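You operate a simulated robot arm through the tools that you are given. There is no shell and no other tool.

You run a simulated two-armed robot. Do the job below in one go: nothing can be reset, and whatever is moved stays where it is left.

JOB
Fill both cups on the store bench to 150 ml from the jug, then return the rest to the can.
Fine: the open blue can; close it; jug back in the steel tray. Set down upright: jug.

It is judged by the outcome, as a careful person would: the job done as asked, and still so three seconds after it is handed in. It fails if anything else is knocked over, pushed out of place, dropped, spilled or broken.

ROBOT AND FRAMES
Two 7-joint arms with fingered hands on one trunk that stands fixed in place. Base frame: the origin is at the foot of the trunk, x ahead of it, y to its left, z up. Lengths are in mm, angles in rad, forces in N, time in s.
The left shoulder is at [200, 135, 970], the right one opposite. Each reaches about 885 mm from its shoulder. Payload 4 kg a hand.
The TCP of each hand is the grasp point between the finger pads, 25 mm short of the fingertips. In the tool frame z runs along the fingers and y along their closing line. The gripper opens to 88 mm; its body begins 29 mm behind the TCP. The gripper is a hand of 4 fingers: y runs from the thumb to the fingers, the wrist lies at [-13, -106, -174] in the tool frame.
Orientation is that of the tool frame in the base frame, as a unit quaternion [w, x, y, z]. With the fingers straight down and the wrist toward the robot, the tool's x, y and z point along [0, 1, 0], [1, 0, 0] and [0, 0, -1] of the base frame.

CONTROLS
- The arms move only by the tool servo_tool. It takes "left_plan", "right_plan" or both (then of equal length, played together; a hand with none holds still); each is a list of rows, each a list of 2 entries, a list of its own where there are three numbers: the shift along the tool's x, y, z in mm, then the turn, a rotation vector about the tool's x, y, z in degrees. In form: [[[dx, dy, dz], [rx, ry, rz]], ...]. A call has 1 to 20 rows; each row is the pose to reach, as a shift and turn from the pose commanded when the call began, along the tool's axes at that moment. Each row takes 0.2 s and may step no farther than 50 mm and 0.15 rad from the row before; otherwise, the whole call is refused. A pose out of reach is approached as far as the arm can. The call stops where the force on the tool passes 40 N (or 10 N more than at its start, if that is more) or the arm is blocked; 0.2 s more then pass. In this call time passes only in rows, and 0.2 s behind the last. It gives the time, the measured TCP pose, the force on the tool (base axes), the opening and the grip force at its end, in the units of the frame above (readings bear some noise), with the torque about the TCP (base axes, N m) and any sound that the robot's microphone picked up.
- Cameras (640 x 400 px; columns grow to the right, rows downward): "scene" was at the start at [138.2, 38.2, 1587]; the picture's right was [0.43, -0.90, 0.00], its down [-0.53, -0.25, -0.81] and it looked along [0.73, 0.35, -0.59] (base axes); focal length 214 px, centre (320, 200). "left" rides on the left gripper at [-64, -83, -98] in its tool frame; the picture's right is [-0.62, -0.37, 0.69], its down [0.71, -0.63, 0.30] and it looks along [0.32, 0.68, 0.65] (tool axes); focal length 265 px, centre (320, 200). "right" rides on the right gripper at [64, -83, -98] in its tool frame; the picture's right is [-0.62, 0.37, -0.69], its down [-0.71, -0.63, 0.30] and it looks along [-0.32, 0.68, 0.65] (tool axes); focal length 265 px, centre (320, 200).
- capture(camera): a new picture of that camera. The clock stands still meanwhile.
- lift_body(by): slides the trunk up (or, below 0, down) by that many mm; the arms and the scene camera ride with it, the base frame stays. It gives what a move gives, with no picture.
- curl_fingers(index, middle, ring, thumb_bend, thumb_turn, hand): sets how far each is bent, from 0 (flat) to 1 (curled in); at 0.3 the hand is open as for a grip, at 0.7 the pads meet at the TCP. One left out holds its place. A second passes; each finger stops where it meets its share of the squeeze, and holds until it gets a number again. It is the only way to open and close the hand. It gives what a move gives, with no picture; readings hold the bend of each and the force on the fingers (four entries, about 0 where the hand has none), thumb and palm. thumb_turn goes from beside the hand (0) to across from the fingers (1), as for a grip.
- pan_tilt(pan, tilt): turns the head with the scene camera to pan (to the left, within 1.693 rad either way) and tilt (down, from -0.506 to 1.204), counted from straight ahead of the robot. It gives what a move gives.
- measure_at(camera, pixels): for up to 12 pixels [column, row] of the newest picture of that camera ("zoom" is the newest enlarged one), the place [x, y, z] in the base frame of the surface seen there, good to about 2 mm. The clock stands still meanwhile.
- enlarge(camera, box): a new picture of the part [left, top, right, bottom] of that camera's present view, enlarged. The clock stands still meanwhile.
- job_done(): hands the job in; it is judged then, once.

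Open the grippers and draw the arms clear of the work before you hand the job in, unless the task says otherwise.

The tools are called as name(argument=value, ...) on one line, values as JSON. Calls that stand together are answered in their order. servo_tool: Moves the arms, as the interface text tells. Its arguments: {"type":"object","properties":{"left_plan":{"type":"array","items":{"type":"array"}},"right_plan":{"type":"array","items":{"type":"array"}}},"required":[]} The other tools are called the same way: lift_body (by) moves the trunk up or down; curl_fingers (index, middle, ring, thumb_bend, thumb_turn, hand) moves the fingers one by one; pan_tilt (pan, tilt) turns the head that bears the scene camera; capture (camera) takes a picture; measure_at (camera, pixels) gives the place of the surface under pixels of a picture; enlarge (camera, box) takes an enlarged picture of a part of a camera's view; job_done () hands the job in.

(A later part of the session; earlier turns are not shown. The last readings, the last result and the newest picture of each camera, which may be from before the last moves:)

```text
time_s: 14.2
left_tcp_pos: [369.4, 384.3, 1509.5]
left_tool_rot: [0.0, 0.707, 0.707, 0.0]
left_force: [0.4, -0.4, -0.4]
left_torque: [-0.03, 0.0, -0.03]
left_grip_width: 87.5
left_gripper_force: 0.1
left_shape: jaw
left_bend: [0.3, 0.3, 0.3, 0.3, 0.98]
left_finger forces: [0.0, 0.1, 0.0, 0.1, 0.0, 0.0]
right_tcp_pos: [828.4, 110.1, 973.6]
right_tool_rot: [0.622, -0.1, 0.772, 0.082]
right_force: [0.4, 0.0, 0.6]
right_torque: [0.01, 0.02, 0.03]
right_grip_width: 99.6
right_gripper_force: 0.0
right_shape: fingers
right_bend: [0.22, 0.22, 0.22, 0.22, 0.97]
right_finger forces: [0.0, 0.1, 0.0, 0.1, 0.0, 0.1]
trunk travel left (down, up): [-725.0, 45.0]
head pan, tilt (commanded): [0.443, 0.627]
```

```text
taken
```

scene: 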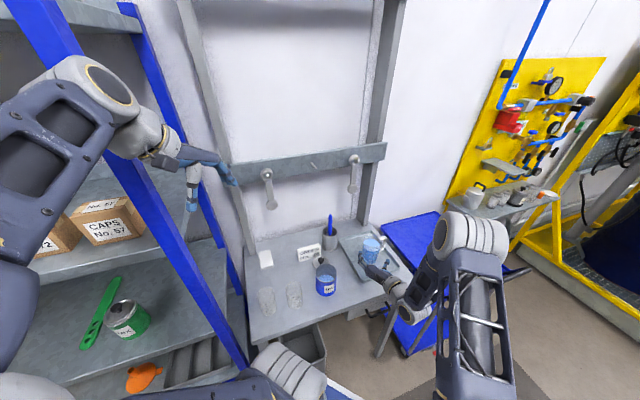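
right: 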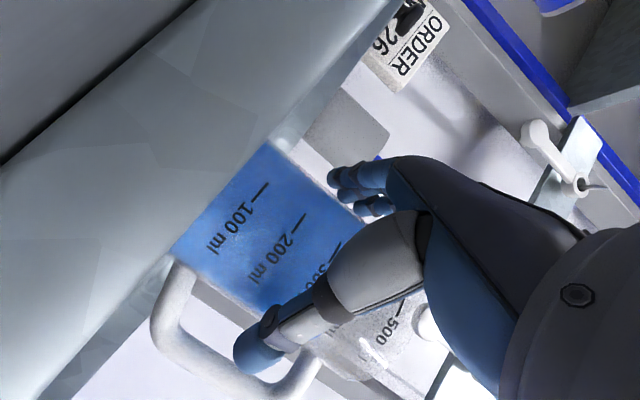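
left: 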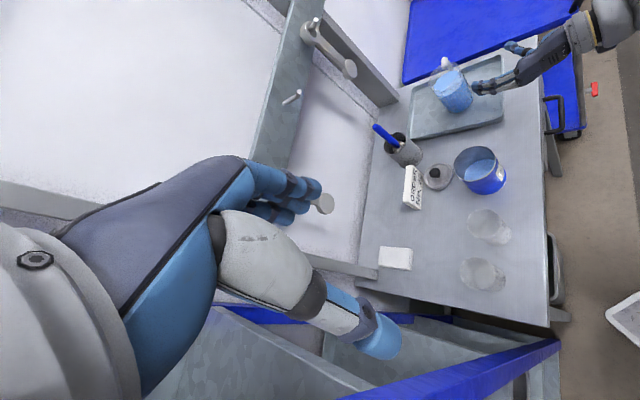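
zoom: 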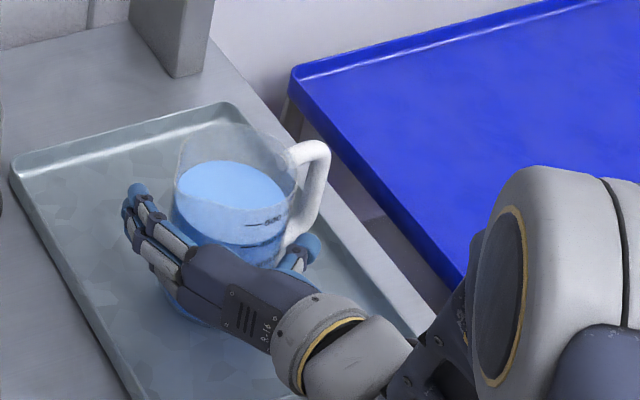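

The jug axis is 20 mm ahead of the TCP and centred within 1 mm. I advance another 6 mm, then close the fingers.

servo_tool(right_plan=[[[0, -0.5, 3], [0, 0, 0]], [[0.5, -0.8, 6], [0, 0, 0]]])

curl_fingers(hand="right", index=0.36, middle=0.36, ring=0.36, thumb_bend=0.36)

enlarge(camera="left", box=[390, 20, 540, 120])

enlarge(camera="scene", box=[345, 215, 425, 275])

```text
time_s: 14.8
left_tcp_pos: [369.4, 384.9, 1510.0]
left_tool_rot: [0.0, 0.706, 0.708, 0.0]
left_force: [-0.9, 0.2, 0.4]
left_torque: [0.02, 0.02, -0.02]
left_grip_width: 87.6
left_gripper_force: 0.0
left_shape: jaw
left_bend: [0.3, 0.3, 0.3, 0.3, 0.98]
left_finger forces: [0.0, 0.1, 0.1, 0.0, 0.0, 0.1]
right_tcp_pos: [834.4, 112.0, 970.8]
right_tool_rot: [0.622, -0.1, 0.772, 0.083]
right_force: [0.1, 0.2, -1.0]
right_torque: [-0.01, 0.0, 0.01]
right_grip_width: 99.8
right_gripper_force: 0.1
right_shape: fingers
right_bend: [0.22, 0.22, 0.22, 0.22, 0.97]
right_finger forces: [0.0, 0.0, 0.0, 0.0, 0.1, 0.1]
trunk travel left (down, up): [-725.0, 45.0]
head pan, tilt (commanded): [0.443, 0.627]
```

```text
time_s: 15.8
left_tcp_pos: [369.9, 383.7, 1510.3]
left_tool_rot: [0.002, 0.707, 0.707, 0.0]
left_force: [0.0, 0.9, -0.3]
left_torque: [0.0, 0.03, 0.01]
left_grip_width: 87.4
left_gripper_force: 0.0
left_shape: jaw
left_bend: [0.3, 0.3, 0.3, 0.3, 0.98]
left_finger forces: [0.1, 0.0, 0.0, 0.0, 0.0, 0.1]
right_tcp_pos: [834.4, 111.0, 969.9]
right_tool_rot: [0.622, -0.1, 0.772, 0.083]
right_force: [0.1, -0.5, 0.4]
right_torque: [-0.01, 0.02, 0.0]
right_grip_width: 80.5
right_gripper_force: 3.3
right_shape: fingers
right_bend: [0.33, 0.36, 0.35, 0.32, 0.98]
right_finger forces: [2.8, 0.2, 0.4, 0.0, 3.8, 0.0]
trunk travel left (down, up): [-725.0, 45.0]
head pan, tilt (commanded): [0.443, 0.627]
```

```text
4.00 times, centred on (465, 70) of left
```

zoom: 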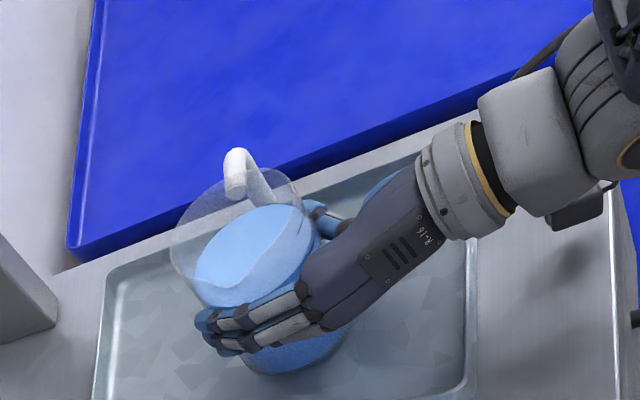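

```text
6.67 times, centred on (385, 245) of scene
```

zoom: 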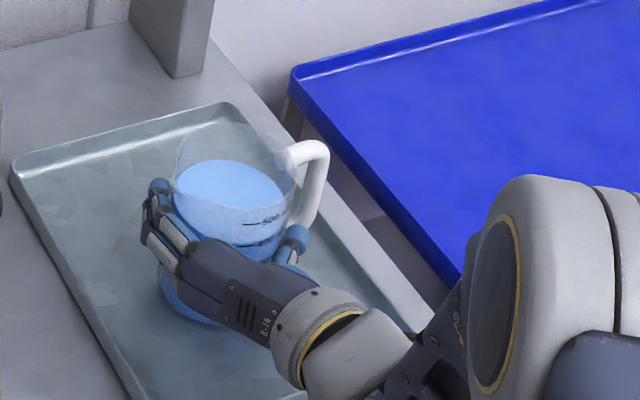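

Index and thumb touch (≈3 N), opening 80.5 mm. I tighten moderately and read the grip force.

curl_fingers(hand="right", index=0.45, middle=0.47, ring=0.47, thumb_bend=0.45)

```text
time_s: 16.8
left_tcp_pos: [370.6, 384.3, 1508.6]
left_tool_rot: [0.0, 0.707, 0.707, 0.0]
left_force: [0.0, 0.3, -0.8]
left_torque: [0.03, 0.01, 0.0]
left_grip_width: 88.0
left_gripper_force: 0.1
left_shape: jaw
left_bend: [0.3, 0.3, 0.3, 0.3, 0.98]
left_finger forces: [0.1, 0.0, 0.0, 0.1, 0.1, 0.1]
right_tcp_pos: [834.5, 110.8, 970.4]
right_tool_rot: [0.623, -0.1, 0.772, 0.083]
right_force: [0.0, 2.4, -0.6]
right_torque: [-0.02, 0.02, 0.02]
right_grip_width: 77.9
right_gripper_force: 15.2
right_shape: fingers
right_bend: [0.37, 0.41, 0.41, 0.33, 0.98]
right_finger forces: [5.9, 4.4, 5.4, 0.0, 14.6, 0.1]
trunk travel left (down, up): [-725.0, 45.0]
head pan, tilt (commanded): [0.443, 0.627]
```

All three fingers and the thumb bear evenly (15 N). I tighten a bit more for a safe margin.

curl_fingers(hand="right", index=0.56, middle=0.6, ring=0.6, thumb_bend=0.55)

enlarge(camera="left", box=[390, 20, 540, 120])

capture(camera="right")

```text
time_s: 17.8
left_tcp_pos: [370.2, 383.0, 1509.3]
left_tool_rot: [0.0, 0.707, 0.707, 0.0]
left_force: [0.5, -0.2, 0.2]
left_torque: [0.03, 0.01, 0.05]
left_grip_width: 87.7
left_gripper_force: 0.0
left_shape: jaw
left_bend: [0.3, 0.3, 0.3, 0.3, 0.98]
left_finger forces: [0.0, 0.0, 0.0, 0.0, 0.0, 0.0]
right_tcp_pos: [833.1, 110.8, 970.4]
right_tool_rot: [0.623, -0.1, 0.772, 0.082]
right_force: [0.0, 1.9, 0.1]
right_torque: [-0.06, 0.04, -0.01]
right_grip_width: 76.9
right_gripper_force: 26.3
right_shape: fingers
right_bend: [0.43, 0.5, 0.48, 0.32, 0.97]
right_finger forces: [7.8, 8.6, 10.2, 0.0, 26.0, 0.0]
trunk travel left (down, up): [-725.0, 45.0]
head pan, tilt (commanded): [0.443, 0.627]
```

```text
4.00 times, centred on (465, 70) of left
```

zoom: 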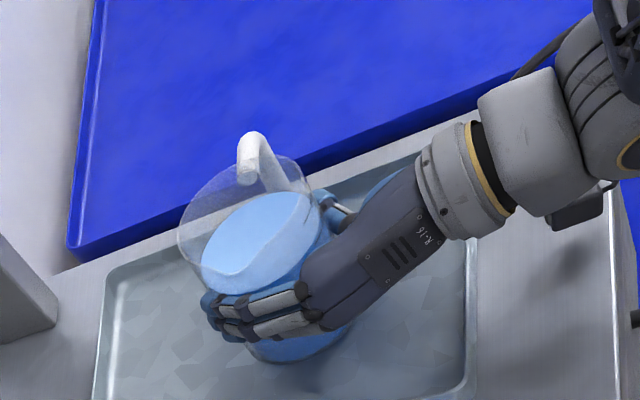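

```text
taken
```

right: 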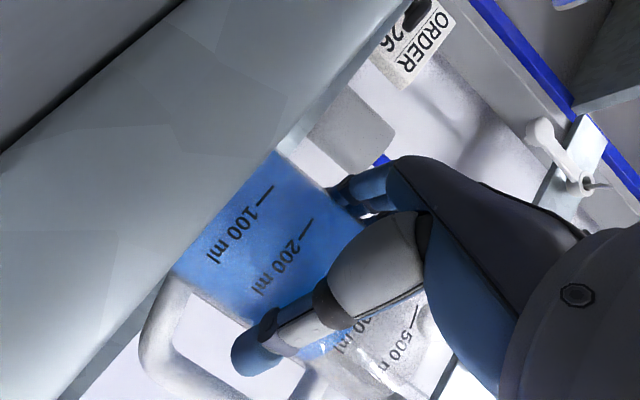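

Grip is 26 N. The jug shifted a little in the grasp, so I re-measure its rim, liquid level and handle to check for tilt or yaw.

enlarge(camera="scene", box=[345, 215, 425, 275])

measure_at(camera="zoom", pixels=[[230, 200], [200, 195], [270, 190], [230, 170], [320, 150], [315, 200], [295, 155], [175, 195], [265, 225], [300, 230], [325, 180], [180, 175]])

enlarge(camera="left", box=[420, 40, 500, 110])

measure_at(camera="zoom", pixels=[[230, 120], [250, 160], [205, 260], [260, 270], [330, 280], [400, 240], [350, 220], [250, 300], [200, 330], [300, 190], [170, 230], [215, 150]])

```text
6.67 times, centred on (385, 245) of scene
```

zoom: 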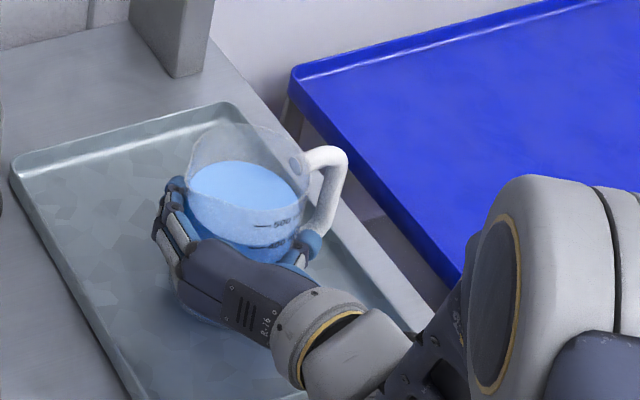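

```text
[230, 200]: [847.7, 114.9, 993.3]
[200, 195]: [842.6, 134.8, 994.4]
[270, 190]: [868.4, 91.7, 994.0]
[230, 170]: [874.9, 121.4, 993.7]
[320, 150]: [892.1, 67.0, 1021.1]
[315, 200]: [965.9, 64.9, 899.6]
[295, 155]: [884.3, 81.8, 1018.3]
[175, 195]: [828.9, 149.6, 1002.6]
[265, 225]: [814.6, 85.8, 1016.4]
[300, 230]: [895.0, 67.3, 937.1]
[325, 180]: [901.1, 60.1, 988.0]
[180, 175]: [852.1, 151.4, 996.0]
```

```text
5.71 times, centred on (460, 75) of left
```

zoom: 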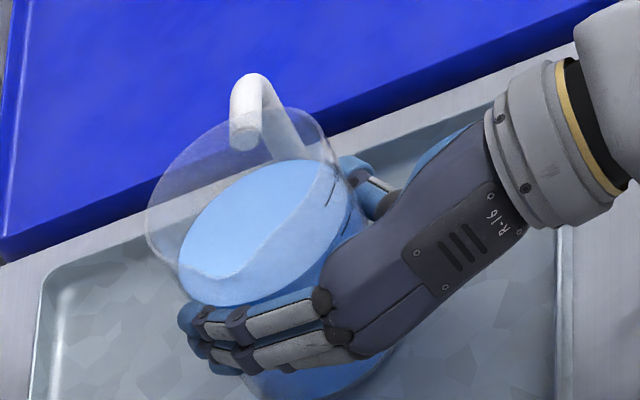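

```text
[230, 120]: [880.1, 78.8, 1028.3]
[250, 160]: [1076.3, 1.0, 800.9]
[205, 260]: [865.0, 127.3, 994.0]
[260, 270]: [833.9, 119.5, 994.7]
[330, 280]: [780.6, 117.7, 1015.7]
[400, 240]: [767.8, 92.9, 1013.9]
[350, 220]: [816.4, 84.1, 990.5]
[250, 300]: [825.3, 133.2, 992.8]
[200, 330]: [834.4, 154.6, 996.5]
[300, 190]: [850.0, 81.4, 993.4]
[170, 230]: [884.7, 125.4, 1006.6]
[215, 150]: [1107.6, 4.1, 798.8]
```

Liquid surface is level at z≈994 and the handle height is unchanged, so the jug is still upright. I lift 20 mm straight up slowly.

servo_tool(right_plan=[[[-3, 0, -0.6], [0, 0, 0]], [[-8, 0, -1.7], [0, 0, 0]], [[-14, 0, -3], [0, 0, 0]], [[-19.5, 0, -4.2], [0, 0, 0]], [[-19.5, 0, -4.2], [0, 0, 0]]])

enlarge(camera="scene", box=[345, 215, 425, 275])

enlarge(camera="left", box=[420, 40, 500, 110])

capture(camera="right")

```text
time_s: 19.0
left_tcp_pos: [369.6, 384.6, 1509.4]
left_tool_rot: [0.0, 0.707, 0.707, 0.0]
left_force: [0.1, 0.9, 0.0]
left_torque: [0.01, 0.0, -0.02]
left_grip_width: 87.9
left_gripper_force: 0.0
left_shape: jaw
left_bend: [0.3, 0.3, 0.3, 0.3, 0.98]
left_finger forces: [0.1, 0.0, 0.0, 0.0, 0.0, 0.0]
right_tcp_pos: [834.1, 110.9, 989.6]
right_tool_rot: [0.622, -0.1, 0.772, 0.083]
right_force: [0.3, 0.5, -4.4]
right_torque: [0.08, 0.1, 0.04]
right_grip_width: 77.2
right_gripper_force: 26.0
right_shape: fingers
right_bend: [0.43, 0.5, 0.49, 0.32, 0.96]
right_finger forces: [8.2, 8.4, 9.8, 0.0, 26.4, 0.1]
trunk travel left (down, up): [-725.0, 45.0]
head pan, tilt (commanded): [0.443, 0.627]
```

```text
6.67 times, centred on (385, 245) of scene
```

zoom: 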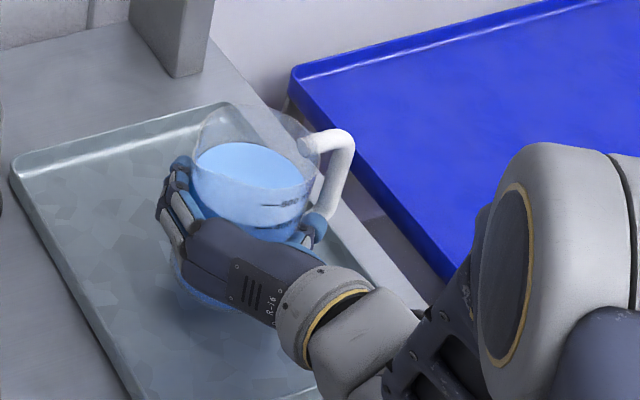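

```text
5.71 times, centred on (460, 75) of left
```

zoom: 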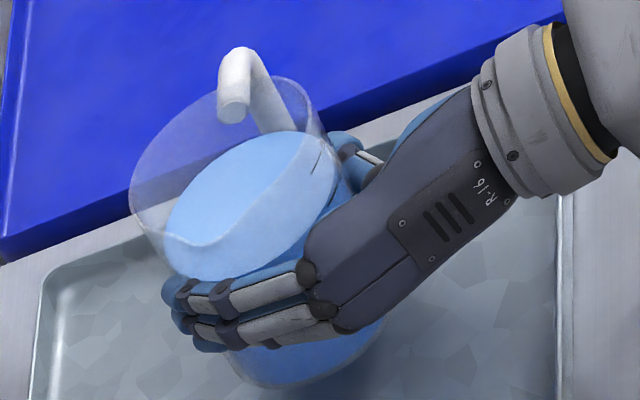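

```text
taken
```

right: 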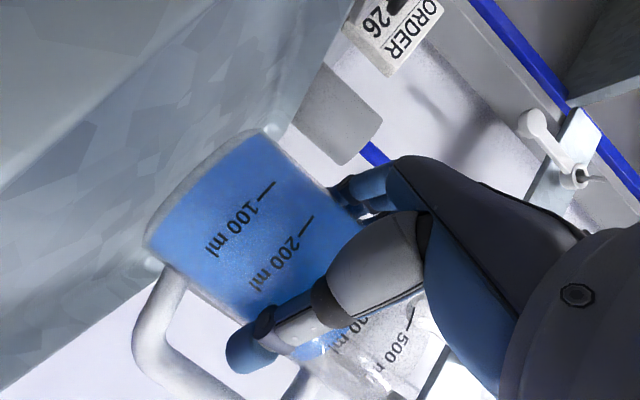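

The jug is lifted and held (≈4.5 N). I measure the rim at several points to determine jug tilt in the hand.

measure_at(camera="left", pixels=[[440, 60], [448, 52], [459, 50], [474, 60], [478, 68], [462, 63], [455, 80], [445, 80], [462, 75], [450, 70], [470, 66], [441, 72]])

enlarge(camera="scene", box=[360, 220, 400, 255])

measure_at(camera="zoom", pixels=[[150, 160], [160, 130], [200, 75], [240, 60], [290, 60], [340, 90], [370, 130], [370, 180], [330, 210], [270, 210], [230, 150], [300, 160]])

```text
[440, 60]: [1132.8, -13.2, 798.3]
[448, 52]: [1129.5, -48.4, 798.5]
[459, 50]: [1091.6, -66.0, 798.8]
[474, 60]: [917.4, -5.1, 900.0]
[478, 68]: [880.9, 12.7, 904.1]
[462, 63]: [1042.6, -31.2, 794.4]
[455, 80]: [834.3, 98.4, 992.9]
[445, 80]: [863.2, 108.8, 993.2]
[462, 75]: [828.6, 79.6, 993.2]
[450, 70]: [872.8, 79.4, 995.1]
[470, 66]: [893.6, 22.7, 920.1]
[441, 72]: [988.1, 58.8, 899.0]
```

```text
11.43 times, centred on (380, 238) of scene
```

zoom: 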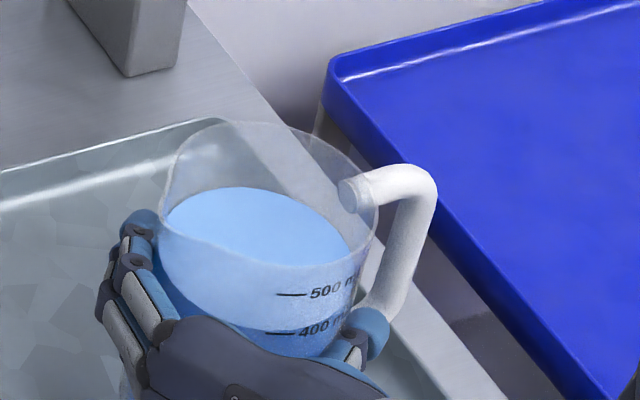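

```text
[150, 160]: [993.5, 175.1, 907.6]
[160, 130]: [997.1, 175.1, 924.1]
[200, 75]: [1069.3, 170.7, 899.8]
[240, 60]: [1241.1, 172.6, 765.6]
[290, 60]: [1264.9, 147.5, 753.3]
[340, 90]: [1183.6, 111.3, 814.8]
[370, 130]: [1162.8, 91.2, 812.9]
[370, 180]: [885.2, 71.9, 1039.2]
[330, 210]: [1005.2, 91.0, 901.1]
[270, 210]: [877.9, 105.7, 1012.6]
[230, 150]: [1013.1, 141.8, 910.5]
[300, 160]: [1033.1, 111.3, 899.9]
```

The stale left picture aside, the liquid is at z≈1012.6 as expected. I measure rim edge pixels in the current zoom.

measure_at(camera="zoom", pixels=[[270, 268], [230, 262], [200, 250], [160, 228], [320, 268], [350, 255], [375, 215], [376, 205], [250, 123], [215, 127], [185, 145], [345, 165]])

measure_at(camera="zoom", pixels=[[290, 295], [280, 333], [290, 270], [310, 300], [160, 250], [355, 280], [420, 195], [400, 270], [390, 300], [435, 190], [370, 190], [385, 178]])

capture(camera="left")

```text
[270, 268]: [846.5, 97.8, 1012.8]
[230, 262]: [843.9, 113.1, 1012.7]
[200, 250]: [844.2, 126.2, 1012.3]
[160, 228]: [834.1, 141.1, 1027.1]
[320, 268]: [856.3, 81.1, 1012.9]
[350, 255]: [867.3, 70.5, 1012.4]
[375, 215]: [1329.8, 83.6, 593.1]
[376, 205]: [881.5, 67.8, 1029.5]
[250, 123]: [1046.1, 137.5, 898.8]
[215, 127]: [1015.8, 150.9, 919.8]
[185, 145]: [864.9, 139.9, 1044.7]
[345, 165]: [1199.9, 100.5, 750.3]
```

```text
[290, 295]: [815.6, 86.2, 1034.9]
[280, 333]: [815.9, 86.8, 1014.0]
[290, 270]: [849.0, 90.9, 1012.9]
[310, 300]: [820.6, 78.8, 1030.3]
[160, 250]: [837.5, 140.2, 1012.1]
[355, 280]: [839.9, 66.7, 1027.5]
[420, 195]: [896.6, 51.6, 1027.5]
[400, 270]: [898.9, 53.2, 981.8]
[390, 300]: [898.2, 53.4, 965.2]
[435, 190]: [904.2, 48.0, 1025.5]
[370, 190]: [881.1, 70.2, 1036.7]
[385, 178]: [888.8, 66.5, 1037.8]
```

```text
taken
```

left: 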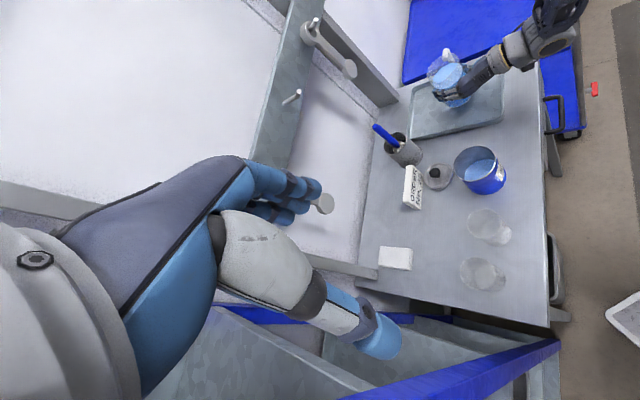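

Marks show the jug upright, axis now at about (849.3,106.3), 8 mm toward the thumb. I raise it 110 mm gently so its base clears the can and cups.

servo_tool(right_plan=[[[-5, 0, -1.1], [0, 0, 0]], [[-15, 0, -3.2], [0, 0, 0]], [[-29, 0.1, -6.3], [0, 0, 0]], [[-45, 0.1, -9.7], [0, 0, 0]], [[-61, 0.1, -13.2], [0, 0, 0]], [[-77, 0.2, -16.6], [0, 0, 0]], [[-92, 0.2, -19.9], [0, 0, 0]], [[-102, 0.2, -22.1], [0, 0, 0]], [[-107, 0.2, -23.2], [0, 0, 0]]])

capture(camera="scene")

capture(camera="right")

```text
time_s: 21.0
left_tcp_pos: [370.8, 383.8, 1508.6]
left_tool_rot: [0.0, 0.707, 0.707, 0.0]
left_force: [-0.7, -0.7, 0.6]
left_torque: [-0.05, 0.02, 0.0]
left_grip_width: 87.7
left_gripper_force: 0.1
left_shape: jaw
left_bend: [0.3, 0.3, 0.3, 0.3, 0.98]
left_finger forces: [0.1, 0.0, 0.0, 0.0, 0.0, 0.0]
right_tcp_pos: [835.3, 110.7, 1098.4]
right_tool_rot: [0.623, -0.1, 0.772, 0.082]
right_force: [0.7, 1.4, -4.8]
right_torque: [0.06, 0.09, -0.01]
right_grip_width: 77.2
right_gripper_force: 26.6
right_shape: fingers
right_bend: [0.43, 0.5, 0.49, 0.32, 0.96]
right_finger forces: [8.1, 8.3, 9.8, 0.0, 26.2, 0.1]
trunk travel left (down, up): [-725.0, 45.0]
head pan, tilt (commanded): [0.443, 0.627]
```

```text
taken
```

scene: 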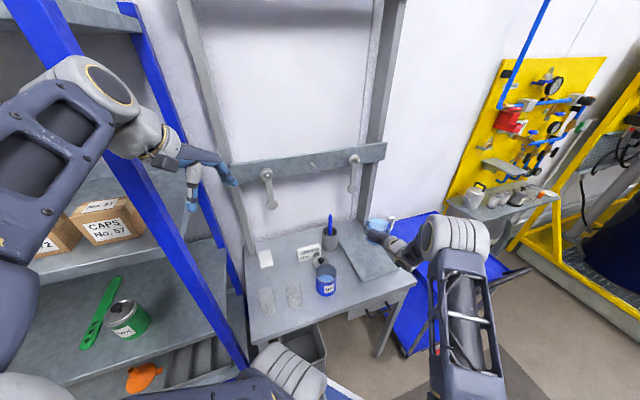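

```text
taken
```

right: 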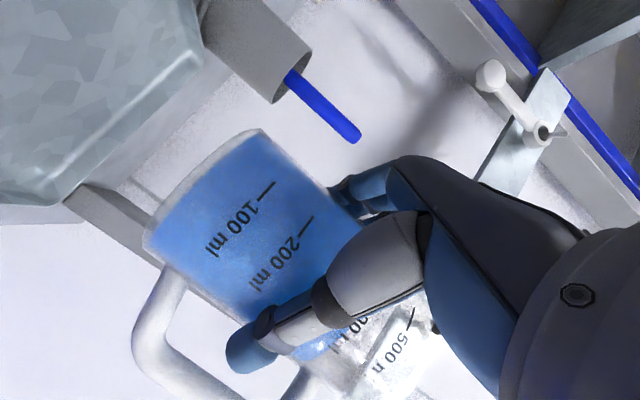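

Jug is steady at z≈1098. I translate halfway toward the right-hand cup (B) while yawing −18°, with gentle acceleration.

servo_tool(right_plan=[[[0.9, 3.3, -4.2], [0.5, 0, 0.1]], [[3, 10.9, -13.9], [1.8, 0, 0.4]], [[6, 21.8, -27.7], [3.5, 0, 0.8]], [[9.7, 34.8, -44.3], [5.6, 0, 1.2]], [[13.6, 49, -62.3], [7.9, 0, 1.7]], [[17.5, 63.2, -80.3], [10.2, 0, 2.2]], [[21.4, 77.3, -98.3], [12.5, 0, 2.7]], [[25.1, 90.4, -115], [14.6, 0, 3.2]], [[28.1, 101.3, -128.8], [16.4, 0, 3.5]], [[30.2, 108.9, -138.5], [17.6, 0, 3.8]]])

capture(camera="scene")

capture(camera="left")

```text
time_s: 23.2
left_tcp_pos: [369.6, 383.8, 1509.7]
left_tool_rot: [0.0, 0.707, 0.707, 0.0]
left_force: [0.6, 0.2, -0.3]
left_torque: [0.0, -0.02, -0.05]
left_grip_width: 87.7
left_gripper_force: 0.1
left_shape: jaw
left_bend: [0.3, 0.3, 0.3, 0.3, 0.98]
left_finger forces: [0.0, 0.0, 0.0, 0.1, 0.0, 0.0]
right_tcp_pos: [669.4, 179.9, 1101.2]
right_tool_rot: [0.628, 0.024, 0.777, -0.016]
right_force: [0.0, -0.5, -4.9]
right_torque: [0.07, 0.1, -0.03]
right_grip_width: 77.1
right_gripper_force: 26.0
right_shape: fingers
right_bend: [0.44, 0.5, 0.5, 0.32, 0.96]
right_finger forces: [7.9, 8.4, 9.6, 0.0, 25.9, 0.1]
trunk travel left (down, up): [-725.0, 45.0]
head pan, tilt (commanded): [0.443, 0.627]
```

```text
taken
```

scene: 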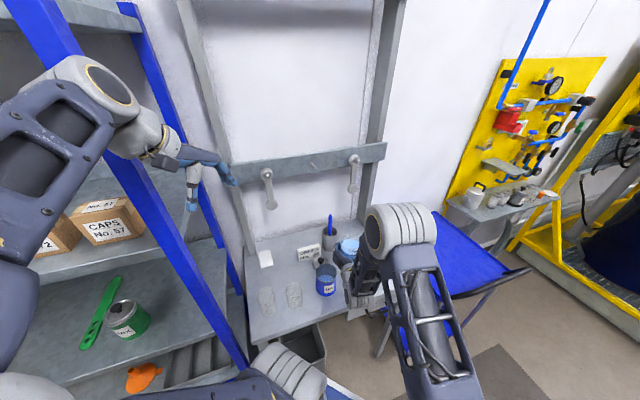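

```text
taken
```

left: 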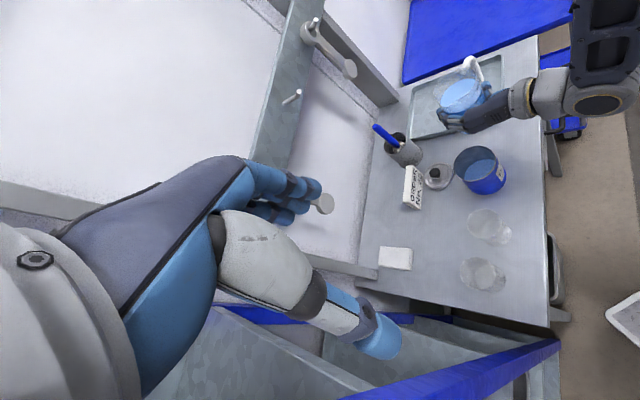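

Halfway; jug steady. I measure the elbow location to foresee clearance from the head and left arm as the hand swings left.

measure_at(camera="scene", pixels=[[370, 235], [400, 215], [430, 240], [400, 270], [440, 340], [355, 275], [350, 250], [100, 90], [150, 150], [60, 220], [20, 320], [285, 375]])

enlarge(camera="left", box=[400, 40, 560, 200])

```text
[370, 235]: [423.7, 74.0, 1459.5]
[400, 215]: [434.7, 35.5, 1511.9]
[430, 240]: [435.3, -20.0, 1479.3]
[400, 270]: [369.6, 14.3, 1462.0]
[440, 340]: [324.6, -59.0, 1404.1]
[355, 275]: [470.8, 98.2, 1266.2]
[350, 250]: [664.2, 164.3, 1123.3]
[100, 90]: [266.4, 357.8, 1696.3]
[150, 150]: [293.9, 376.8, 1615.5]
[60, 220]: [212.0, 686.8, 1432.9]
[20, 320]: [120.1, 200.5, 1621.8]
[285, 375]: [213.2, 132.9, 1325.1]
```

```text
2.50 times, centred on (480, 120) of left
```

zoom: 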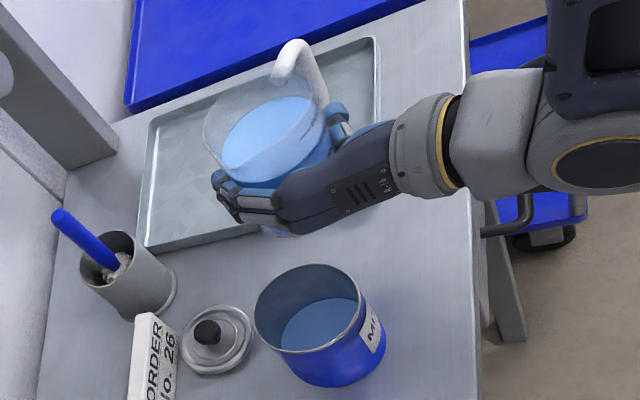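

Elbow is near (420,20,1460); the left upper arm rises near (150,190). I move half the remaining way toward cup B slowly and check the arm-to-arm clearance.

servo_tool(right_plan=[[[1.3, 3.4, -6.2], [0.3, 0, 0.1]], [[4.2, 10.7, -19.3], [0.9, 0, 0.2]], [[7.5, 19.3, -34.7], [1.6, 0, 0.4]], [[10.9, 27.8, -50.2], [2.3, 0, 0.5]], [[14.2, 36.4, -65.6], [3.1, 0, 0.7]], [[16.7, 42.8, -77.2], [3.6, 0, 0.8]]])

capture(camera="scene")

capture(camera="left")

```text
time_s: 24.6
left_tcp_pos: [370.2, 384.2, 1508.8]
left_tool_rot: [0.0, 0.707, 0.707, 0.0]
left_force: [-0.2, -0.1, 0.5]
left_torque: [0.01, 0.02, 0.0]
left_grip_width: 87.5
left_gripper_force: 0.0
left_shape: jaw
left_bend: [0.3, 0.3, 0.3, 0.3, 0.98]
left_finger forces: [0.1, 0.0, 0.0, 0.0, 0.0, 0.0]
right_tcp_pos: [593.3, 225.1, 1101.4]
right_tool_rot: [0.626, 0.048, 0.778, -0.036]
right_force: [0.7, -0.6, -4.5]
right_torque: [0.1, 0.08, -0.03]
right_grip_width: 76.7
right_gripper_force: 26.1
right_shape: fingers
right_bend: [0.44, 0.5, 0.5, 0.32, 0.96]
right_finger forces: [7.9, 8.4, 9.6, 0.0, 25.8, 0.0]
trunk travel left (down, up): [-725.0, 45.0]
head pan, tilt (commanded): [0.443, 0.627]
```

```text
taken
```

scene: 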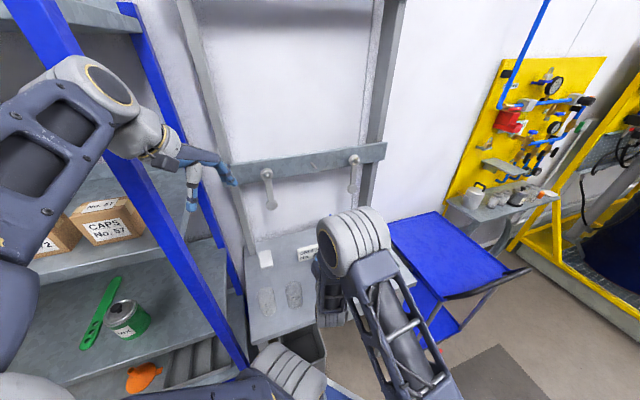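

```text
taken
```

left: 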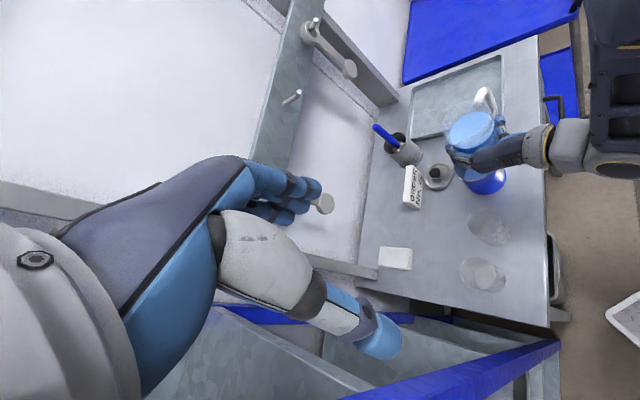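

The jug is over the can area and steady; the elbow is starting to block the scene camera but the left wrist camera sees the cups well. I measure right elbow and left shoulder points for clearance.

measure_at(camera="scene", pixels=[[325, 245], [350, 215], [380, 225], [330, 300], [350, 290], [400, 330], [290, 350], [270, 360], [310, 375], [235, 385], [30, 280], [20, 350]])

```text
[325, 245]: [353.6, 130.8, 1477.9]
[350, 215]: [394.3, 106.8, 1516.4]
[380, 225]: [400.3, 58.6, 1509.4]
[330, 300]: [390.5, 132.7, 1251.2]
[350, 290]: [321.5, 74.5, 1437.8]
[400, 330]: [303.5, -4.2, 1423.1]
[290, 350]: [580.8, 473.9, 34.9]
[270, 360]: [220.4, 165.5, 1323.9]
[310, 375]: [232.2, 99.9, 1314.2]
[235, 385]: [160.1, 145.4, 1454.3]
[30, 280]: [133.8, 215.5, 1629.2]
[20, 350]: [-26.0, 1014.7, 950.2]
```

Clearance to the left shoulder should stay ~30 mm or more for this pour location. I complete the move to the upright pre-pour position at cup B.

servo_tool(right_plan=[[[1.5, 3.2, -6.4], [0.3, 0, 0.1]], [[4.8, 9.9, -20], [0.9, 0, 0.2]], [[8.6, 17.8, -36], [1.7, 0, 0.4]], [[12.5, 25.7, -52], [2.4, 0, 0.5]], [[16.3, 33.7, -68], [3.1, 0, 0.7]], [[18.5, 38, -77], [3.6, 0, 0.8]], [[19.2, 39.6, -80], [3.7, 0, 0.8]]])

capture(camera="scene")

capture(camera="left")

enlarge(camera="left", box=[420, 90, 580, 300])

```text
time_s: 26.2
left_tcp_pos: [370.0, 384.8, 1509.3]
left_tool_rot: [0.0, 0.707, 0.707, 0.0]
left_force: [0.4, -0.7, -0.1]
left_torque: [0.0, 0.0, 0.0]
left_grip_width: 87.7
left_gripper_force: 0.0
left_shape: jaw
left_bend: [0.3, 0.3, 0.3, 0.3, 0.98]
left_finger forces: [0.0, 0.0, 0.1, 0.0, 0.0, 0.1]
right_tcp_pos: [515.1, 274.6, 1098.1]
right_tool_rot: [0.625, 0.073, 0.775, -0.057]
right_force: [-0.4, 0.4, -5.1]
right_torque: [0.12, 0.08, -0.01]
right_grip_width: 76.8
right_gripper_force: 25.7
right_shape: fingers
right_bend: [0.44, 0.5, 0.5, 0.32, 0.96]
right_finger forces: [7.9, 8.4, 9.7, 0.0, 25.7, 0.0]
trunk travel left (down, up): [-725.0, 45.0]
head pan, tilt (commanded): [0.443, 0.627]
```

```text
taken
```

scene: 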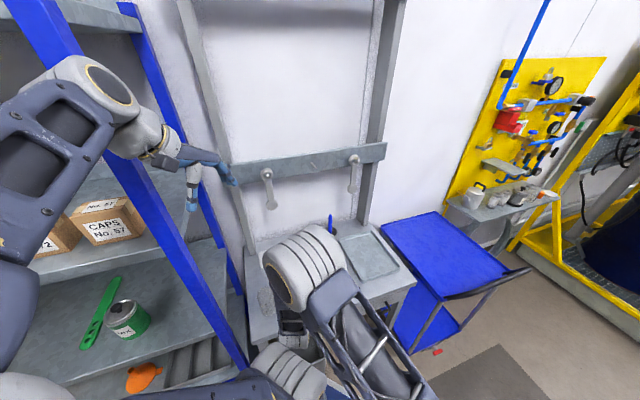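

```text
taken
```

left: 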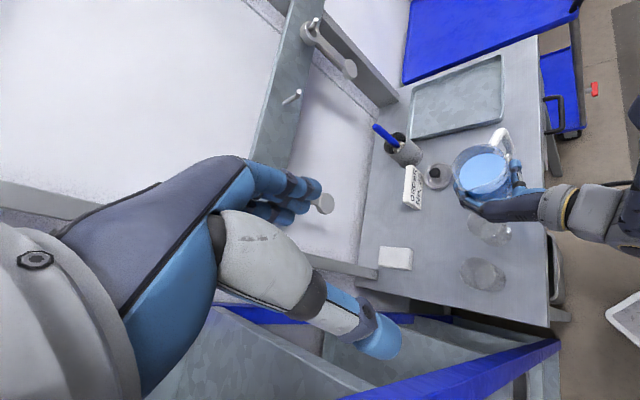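

```text
1.90 times, centred on (500, 195) of left
```

zoom: 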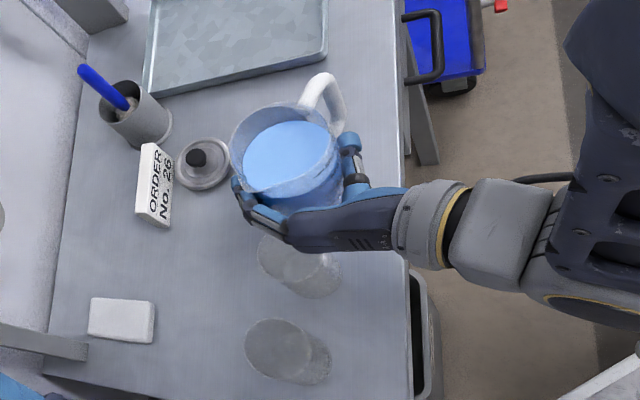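

The jug is upright beside and above cup B (cup at ~(300,270) in the zoom). I zoom in to locate the spout lip and rim precisely before tilting.

enlarge(camera="left", box=[445, 120, 535, 240])

measure_at(camera="zoom", pixels=[[230, 150], [300, 120], [250, 210], [200, 180], [330, 170], [190, 205], [215, 230], [270, 235], [180, 150], [320, 80], [360, 150], [290, 190]])

```text
3.33 times, centred on (490, 180) of left
```

zoom: 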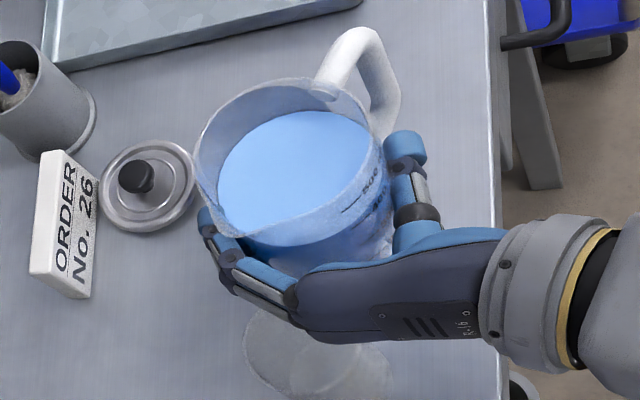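

```text
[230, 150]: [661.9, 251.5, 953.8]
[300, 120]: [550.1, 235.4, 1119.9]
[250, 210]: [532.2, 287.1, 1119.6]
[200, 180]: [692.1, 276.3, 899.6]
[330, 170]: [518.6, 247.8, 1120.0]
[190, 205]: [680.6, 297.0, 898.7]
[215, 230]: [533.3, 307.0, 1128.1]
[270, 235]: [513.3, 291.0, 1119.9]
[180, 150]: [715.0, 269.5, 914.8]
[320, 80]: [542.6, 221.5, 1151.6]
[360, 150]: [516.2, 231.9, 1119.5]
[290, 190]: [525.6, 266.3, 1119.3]
```

Liquid at z≈1119.7 and handle direction −70° confirm the jug pose in the hand, so the spout points along (−0.34,0.94) toward cup B. I tilt to 34° (below the pouring angle) while bringing the lip over cup B.

servo_tool(right_plan=[[[1.83, -1.72, 1.52], [0.36, -1.02, -1.68]], [[4.36, -4.25, 3.71], [0.91, -2.55, -4.21]], [[7.58, -7.47, 6.49], [1.63, -4.59, -7.57]], [[11.27, -11.29, 9.8], [2.53, -7.13, -11.78]], [[14.65, -14.81, 12.87], [3.44, -9.68, -15.99]], [[17.75, -18.04, 15.68], [4.34, -12.23, -20.2]], [[20, -20.38, 17.73], [5.07, -14.27, -23.56]], [[21.94, -22.23, 19.41], [5.7, -16.05, -26.51]], [[23.18, -23.45, 20.51], [6.15, -17.32, -28.61]]])

capture(camera="left")

enlarge(camera="left", box=[430, 130, 550, 280])

```text
time_s: 28.2
left_tcp_pos: [370.6, 383.7, 1509.0]
left_tool_rot: [0.0, 0.708, 0.707, 0.001]
left_force: [-0.1, -0.2, 0.3]
left_torque: [0.01, 0.01, -0.01]
left_grip_width: 87.4
left_gripper_force: 0.1
left_shape: jaw
left_bend: [0.3, 0.3, 0.3, 0.3, 0.98]
left_finger forces: [0.0, 0.0, 0.0, 0.0, 0.1, 0.1]
right_tcp_pos: [525.5, 249.2, 1070.4]
right_tool_rot: [0.695, -0.097, 0.663, -0.261]
right_force: [-0.5, 0.1, -3.8]
right_torque: [0.12, 0.06, 0.02]
right_grip_width: 77.0
right_gripper_force: 25.9
right_shape: fingers
right_bend: [0.44, 0.5, 0.5, 0.32, 0.96]
right_finger forces: [8.5, 8.6, 9.8, 0.0, 25.0, 0.0]
trunk travel left (down, up): [-725.0, 45.0]
head pan, tilt (commanded): [0.443, 0.627]
```

```text
taken
```

left: 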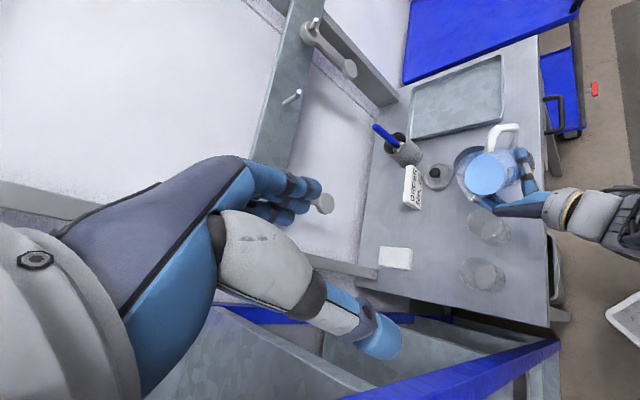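

```text
2.67 times, centred on (490, 205) of left
```

zoom: 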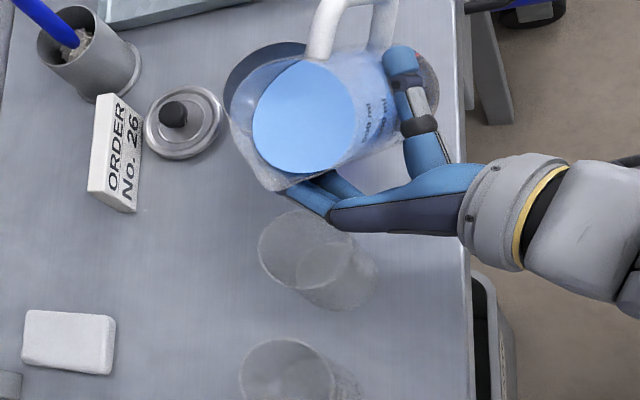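

Tilted 34° without pouring; the spout is visible at ~(265,185) in the zoom. I measure the lip and cup B's rim to verify alignment.

measure_at(camera="zoom", pixels=[[266, 186], [272, 188], [262, 180], [258, 172], [280, 187], [300, 110], [270, 140], [300, 165], [245, 140], [310, 210], [262, 250], [352, 250]])

enlarge(camera="left", box=[465, 160, 515, 230])

measure_at(camera="zoom", pixels=[[180, 100], [190, 110], [200, 120], [215, 125], [170, 85], [230, 120], [250, 100], [200, 105], [195, 117], [205, 122], [260, 250], [150, 240]])

```text
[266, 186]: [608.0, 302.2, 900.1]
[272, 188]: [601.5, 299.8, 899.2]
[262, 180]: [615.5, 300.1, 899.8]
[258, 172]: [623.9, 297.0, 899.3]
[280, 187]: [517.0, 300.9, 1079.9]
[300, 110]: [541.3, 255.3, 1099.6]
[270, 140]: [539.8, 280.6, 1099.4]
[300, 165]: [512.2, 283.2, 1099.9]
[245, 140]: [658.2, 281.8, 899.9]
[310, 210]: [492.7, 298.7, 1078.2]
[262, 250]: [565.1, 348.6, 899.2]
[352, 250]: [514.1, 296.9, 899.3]
```

```text
5.71 times, centred on (490, 195) of left
```

zoom: 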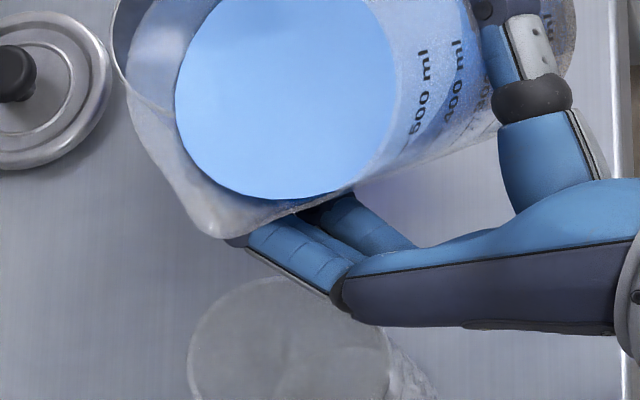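

```text
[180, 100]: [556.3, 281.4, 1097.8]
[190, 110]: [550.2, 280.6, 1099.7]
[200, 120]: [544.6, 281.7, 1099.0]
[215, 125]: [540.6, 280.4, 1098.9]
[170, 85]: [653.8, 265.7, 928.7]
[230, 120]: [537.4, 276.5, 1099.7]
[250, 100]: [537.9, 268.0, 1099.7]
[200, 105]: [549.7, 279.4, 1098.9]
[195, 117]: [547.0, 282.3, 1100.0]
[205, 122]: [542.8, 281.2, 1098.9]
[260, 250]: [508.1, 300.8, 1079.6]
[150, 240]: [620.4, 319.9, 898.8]
```

The spout lip sits at ≈(512,305,1102), 18 mm short of cup B's centre, as planned. I tilt 3° more and watch for the first flow.

servo_tool(right_plan=[[[0.5, -0.2, 0.25], [0.18, -0.51, -0.84]], [[1.05, -0.42, 0.5], [0.37, -1.02, -1.69]], [[1.55, -0.64, 0.73], [0.55, -1.53, -2.53]], [[1.55, -0.64, 0.73], [0.55, -1.53, -2.53]]])

enlarge(camera="left", box=[455, 150, 535, 270])

```text
time_s: 29.2
left_tcp_pos: [370.2, 384.7, 1509.6]
left_tool_rot: [0.0, 0.708, 0.706, 0.0]
left_force: [-1.2, 0.9, -0.5]
left_torque: [0.0, -0.02, -0.01]
left_grip_width: 87.7
left_gripper_force: 0.1
left_shape: jaw
left_bend: [0.3, 0.3, 0.3, 0.3, 0.98]
left_finger forces: [0.0, 0.1, 0.1, 0.0, 0.1, 0.0]
right_tcp_pos: [527.4, 247.7, 1070.7]
right_tool_rot: [0.698, -0.111, 0.65, -0.278]
right_force: [0.3, -0.7, -4.7]
right_torque: [0.11, 0.11, 0.01]
right_grip_width: 76.7
right_gripper_force: 25.9
right_shape: fingers
right_bend: [0.44, 0.5, 0.5, 0.32, 0.96]
right_finger forces: [8.7, 8.5, 9.8, 0.0, 24.8, 0.0]
trunk travel left (down, up): [-725.0, 45.0]
head pan, tilt (commanded): [0.443, 0.627]
```

```text
3.33 times, centred on (495, 210) of left
```

zoom: 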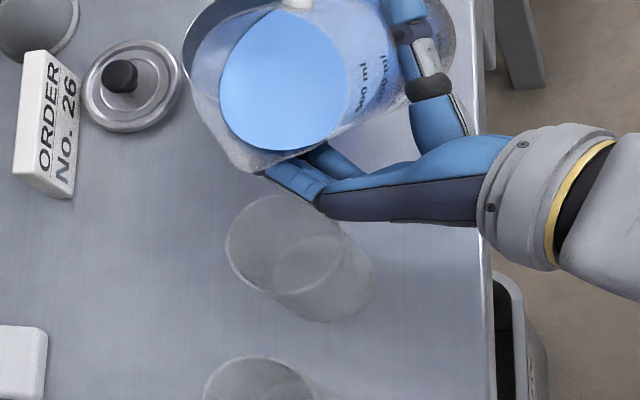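

No flow yet. I tilt another 2° with the lip held in place and hold briefly.

servo_tool(right_plan=[[[-0.65, -0.85, 0.38], [0.18, -0.51, -0.84]], [[-1.3, -1.7, 0.75], [0.37, -1.02, -1.69]], [[-1.3, -1.7, 0.75], [0.37, -1.02, -1.69]]])

enlarge(camera="left", box=[455, 150, 535, 270])

```text
time_s: 30.0
left_tcp_pos: [369.2, 384.6, 1509.8]
left_tool_rot: [0.001, 0.707, 0.707, 0.0]
left_force: [0.1, 0.2, -0.4]
left_torque: [0.02, 0.0, -0.01]
left_grip_width: 87.7
left_gripper_force: 0.2
left_shape: jaw
left_bend: [0.3, 0.3, 0.3, 0.3, 0.98]
left_finger forces: [0.0, 0.1, 0.1, 0.0, 0.0, 0.0]
right_tcp_pos: [532.8, 242.6, 1074.8]
right_tool_rot: [0.699, -0.115, 0.642, -0.292]
right_force: [0.8, 0.2, -5.2]
right_torque: [0.08, 0.04, -0.01]
right_grip_width: 77.0
right_gripper_force: 26.0
right_shape: fingers
right_bend: [0.44, 0.5, 0.5, 0.32, 0.96]
right_finger forces: [8.7, 8.6, 9.7, 0.1, 24.8, 0.1]
trunk travel left (down, up): [-725.0, 45.0]
head pan, tilt (commanded): [0.443, 0.627]
```

```text
3.33 times, centred on (495, 210) of left
```

zoom: 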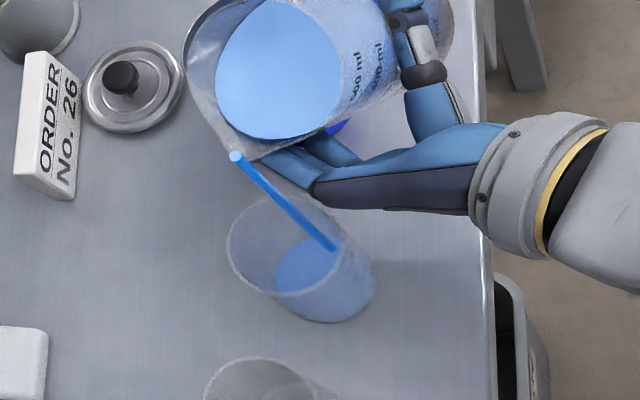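

Flow has started: a stream runs from the lip (237,158) into cup B. The landing point is near the near side, so I measure the level and correct the lip position.

measure_at(camera="zoom", pixels=[[300, 270], [290, 265], [310, 280], [285, 280], [320, 260], [335, 250], [237, 158], [260, 180], [290, 208], [315, 230], [228, 240], [333, 222]])

```text
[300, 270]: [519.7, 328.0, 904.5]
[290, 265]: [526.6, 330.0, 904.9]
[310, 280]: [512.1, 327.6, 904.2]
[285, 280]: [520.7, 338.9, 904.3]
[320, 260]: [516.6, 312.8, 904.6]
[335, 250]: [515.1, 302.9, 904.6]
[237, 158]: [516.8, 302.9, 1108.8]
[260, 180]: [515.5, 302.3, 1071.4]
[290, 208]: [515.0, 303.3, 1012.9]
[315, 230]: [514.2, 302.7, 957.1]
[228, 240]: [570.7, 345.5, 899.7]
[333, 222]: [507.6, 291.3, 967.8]
```

The stream falls straight down at (515,303), ~20 mm from cup B's centre, with the lip at z≈1109. I move the lip 15 mm toward the centre and slightly lower.

servo_tool(right_plan=[[[-0.2, 4.2, -3.9], [0, 0, 0]], [[-0.4, 8.4, -7.8], [0, 0, 0]], [[-0.6, 12.6, -11.7], [0, 0, 0]], [[-0.6, 12.6, -11.7], [0, 0, 0]]])

enlarge(camera="left", box=[455, 150, 535, 270])

measure_at(camera="zoom", pixels=[[300, 270], [290, 265], [310, 280], [285, 280], [320, 260], [335, 250], [237, 165], [260, 190], [290, 220], [300, 240], [228, 180], [333, 222]])

```text
time_s: 31.0
left_tcp_pos: [368.7, 384.4, 1511.1]
left_tool_rot: [0.003, 0.707, 0.707, 0.004]
left_force: [0.1, -0.7, 0.3]
left_torque: [-0.02, 0.02, -0.03]
left_grip_width: 87.6
left_gripper_force: 0.0
left_shape: jaw
left_bend: [0.3, 0.3, 0.3, 0.3, 0.98]
left_finger forces: [0.1, 0.1, 0.1, 0.0, 0.1, 0.0]
right_tcp_pos: [537.7, 252.8, 1078.5]
right_tool_rot: [0.696, -0.094, 0.648, -0.294]
right_force: [-0.3, -0.4, -4.5]
right_torque: [0.08, 0.08, 0.07]
right_grip_width: 76.8
right_gripper_force: 25.8
right_shape: fingers
right_bend: [0.44, 0.5, 0.5, 0.32, 0.96]
right_finger forces: [8.6, 8.7, 9.8, 0.1, 24.8, 0.0]
trunk travel left (down, up): [-725.0, 45.0]
head pan, tilt (commanded): [0.443, 0.627]
```

```text
3.33 times, centred on (495, 210) of left
```

zoom: 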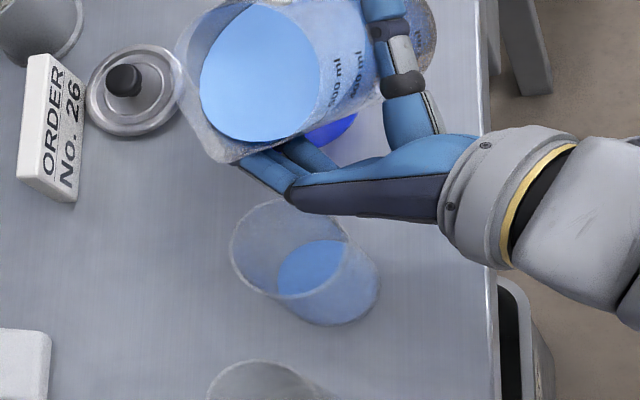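

```text
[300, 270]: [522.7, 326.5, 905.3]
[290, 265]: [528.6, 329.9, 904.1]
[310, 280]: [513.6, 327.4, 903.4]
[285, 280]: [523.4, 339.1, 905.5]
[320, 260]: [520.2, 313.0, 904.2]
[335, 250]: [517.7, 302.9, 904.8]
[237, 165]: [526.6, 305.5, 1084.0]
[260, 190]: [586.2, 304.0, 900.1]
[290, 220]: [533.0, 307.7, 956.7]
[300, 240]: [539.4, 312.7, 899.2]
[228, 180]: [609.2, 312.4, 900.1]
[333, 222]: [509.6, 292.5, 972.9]
```

The right hand did not follow (x grew instead of shrinking) and the left arm's reading shifted slightly — the right elbow may be touching the left arm. I look at the scene before moving on.

capture(camera="scene")

measure_at(camera="scene", pixels=[[260, 300], [280, 280], [300, 330], [250, 330], [270, 360], [240, 370], [220, 385], [290, 300], [310, 250], [240, 300], [285, 345], [330, 390]])

```text
taken
```

scene: 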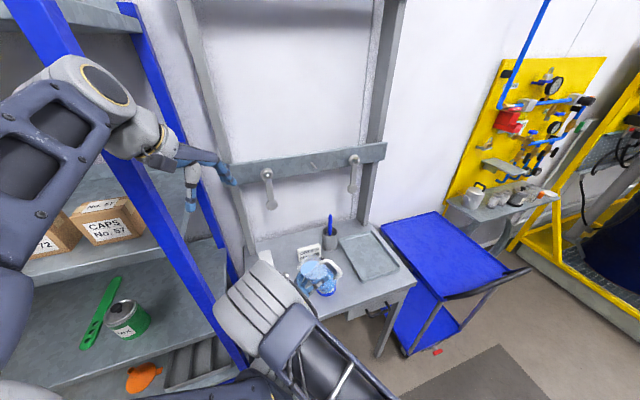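

```text
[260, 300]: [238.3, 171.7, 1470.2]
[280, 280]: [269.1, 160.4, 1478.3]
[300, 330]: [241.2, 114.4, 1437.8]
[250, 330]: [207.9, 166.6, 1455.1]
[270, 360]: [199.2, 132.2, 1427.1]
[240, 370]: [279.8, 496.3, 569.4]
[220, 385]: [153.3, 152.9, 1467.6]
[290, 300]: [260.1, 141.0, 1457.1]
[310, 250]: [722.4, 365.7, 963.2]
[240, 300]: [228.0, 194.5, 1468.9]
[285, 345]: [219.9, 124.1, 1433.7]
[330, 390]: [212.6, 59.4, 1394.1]
```

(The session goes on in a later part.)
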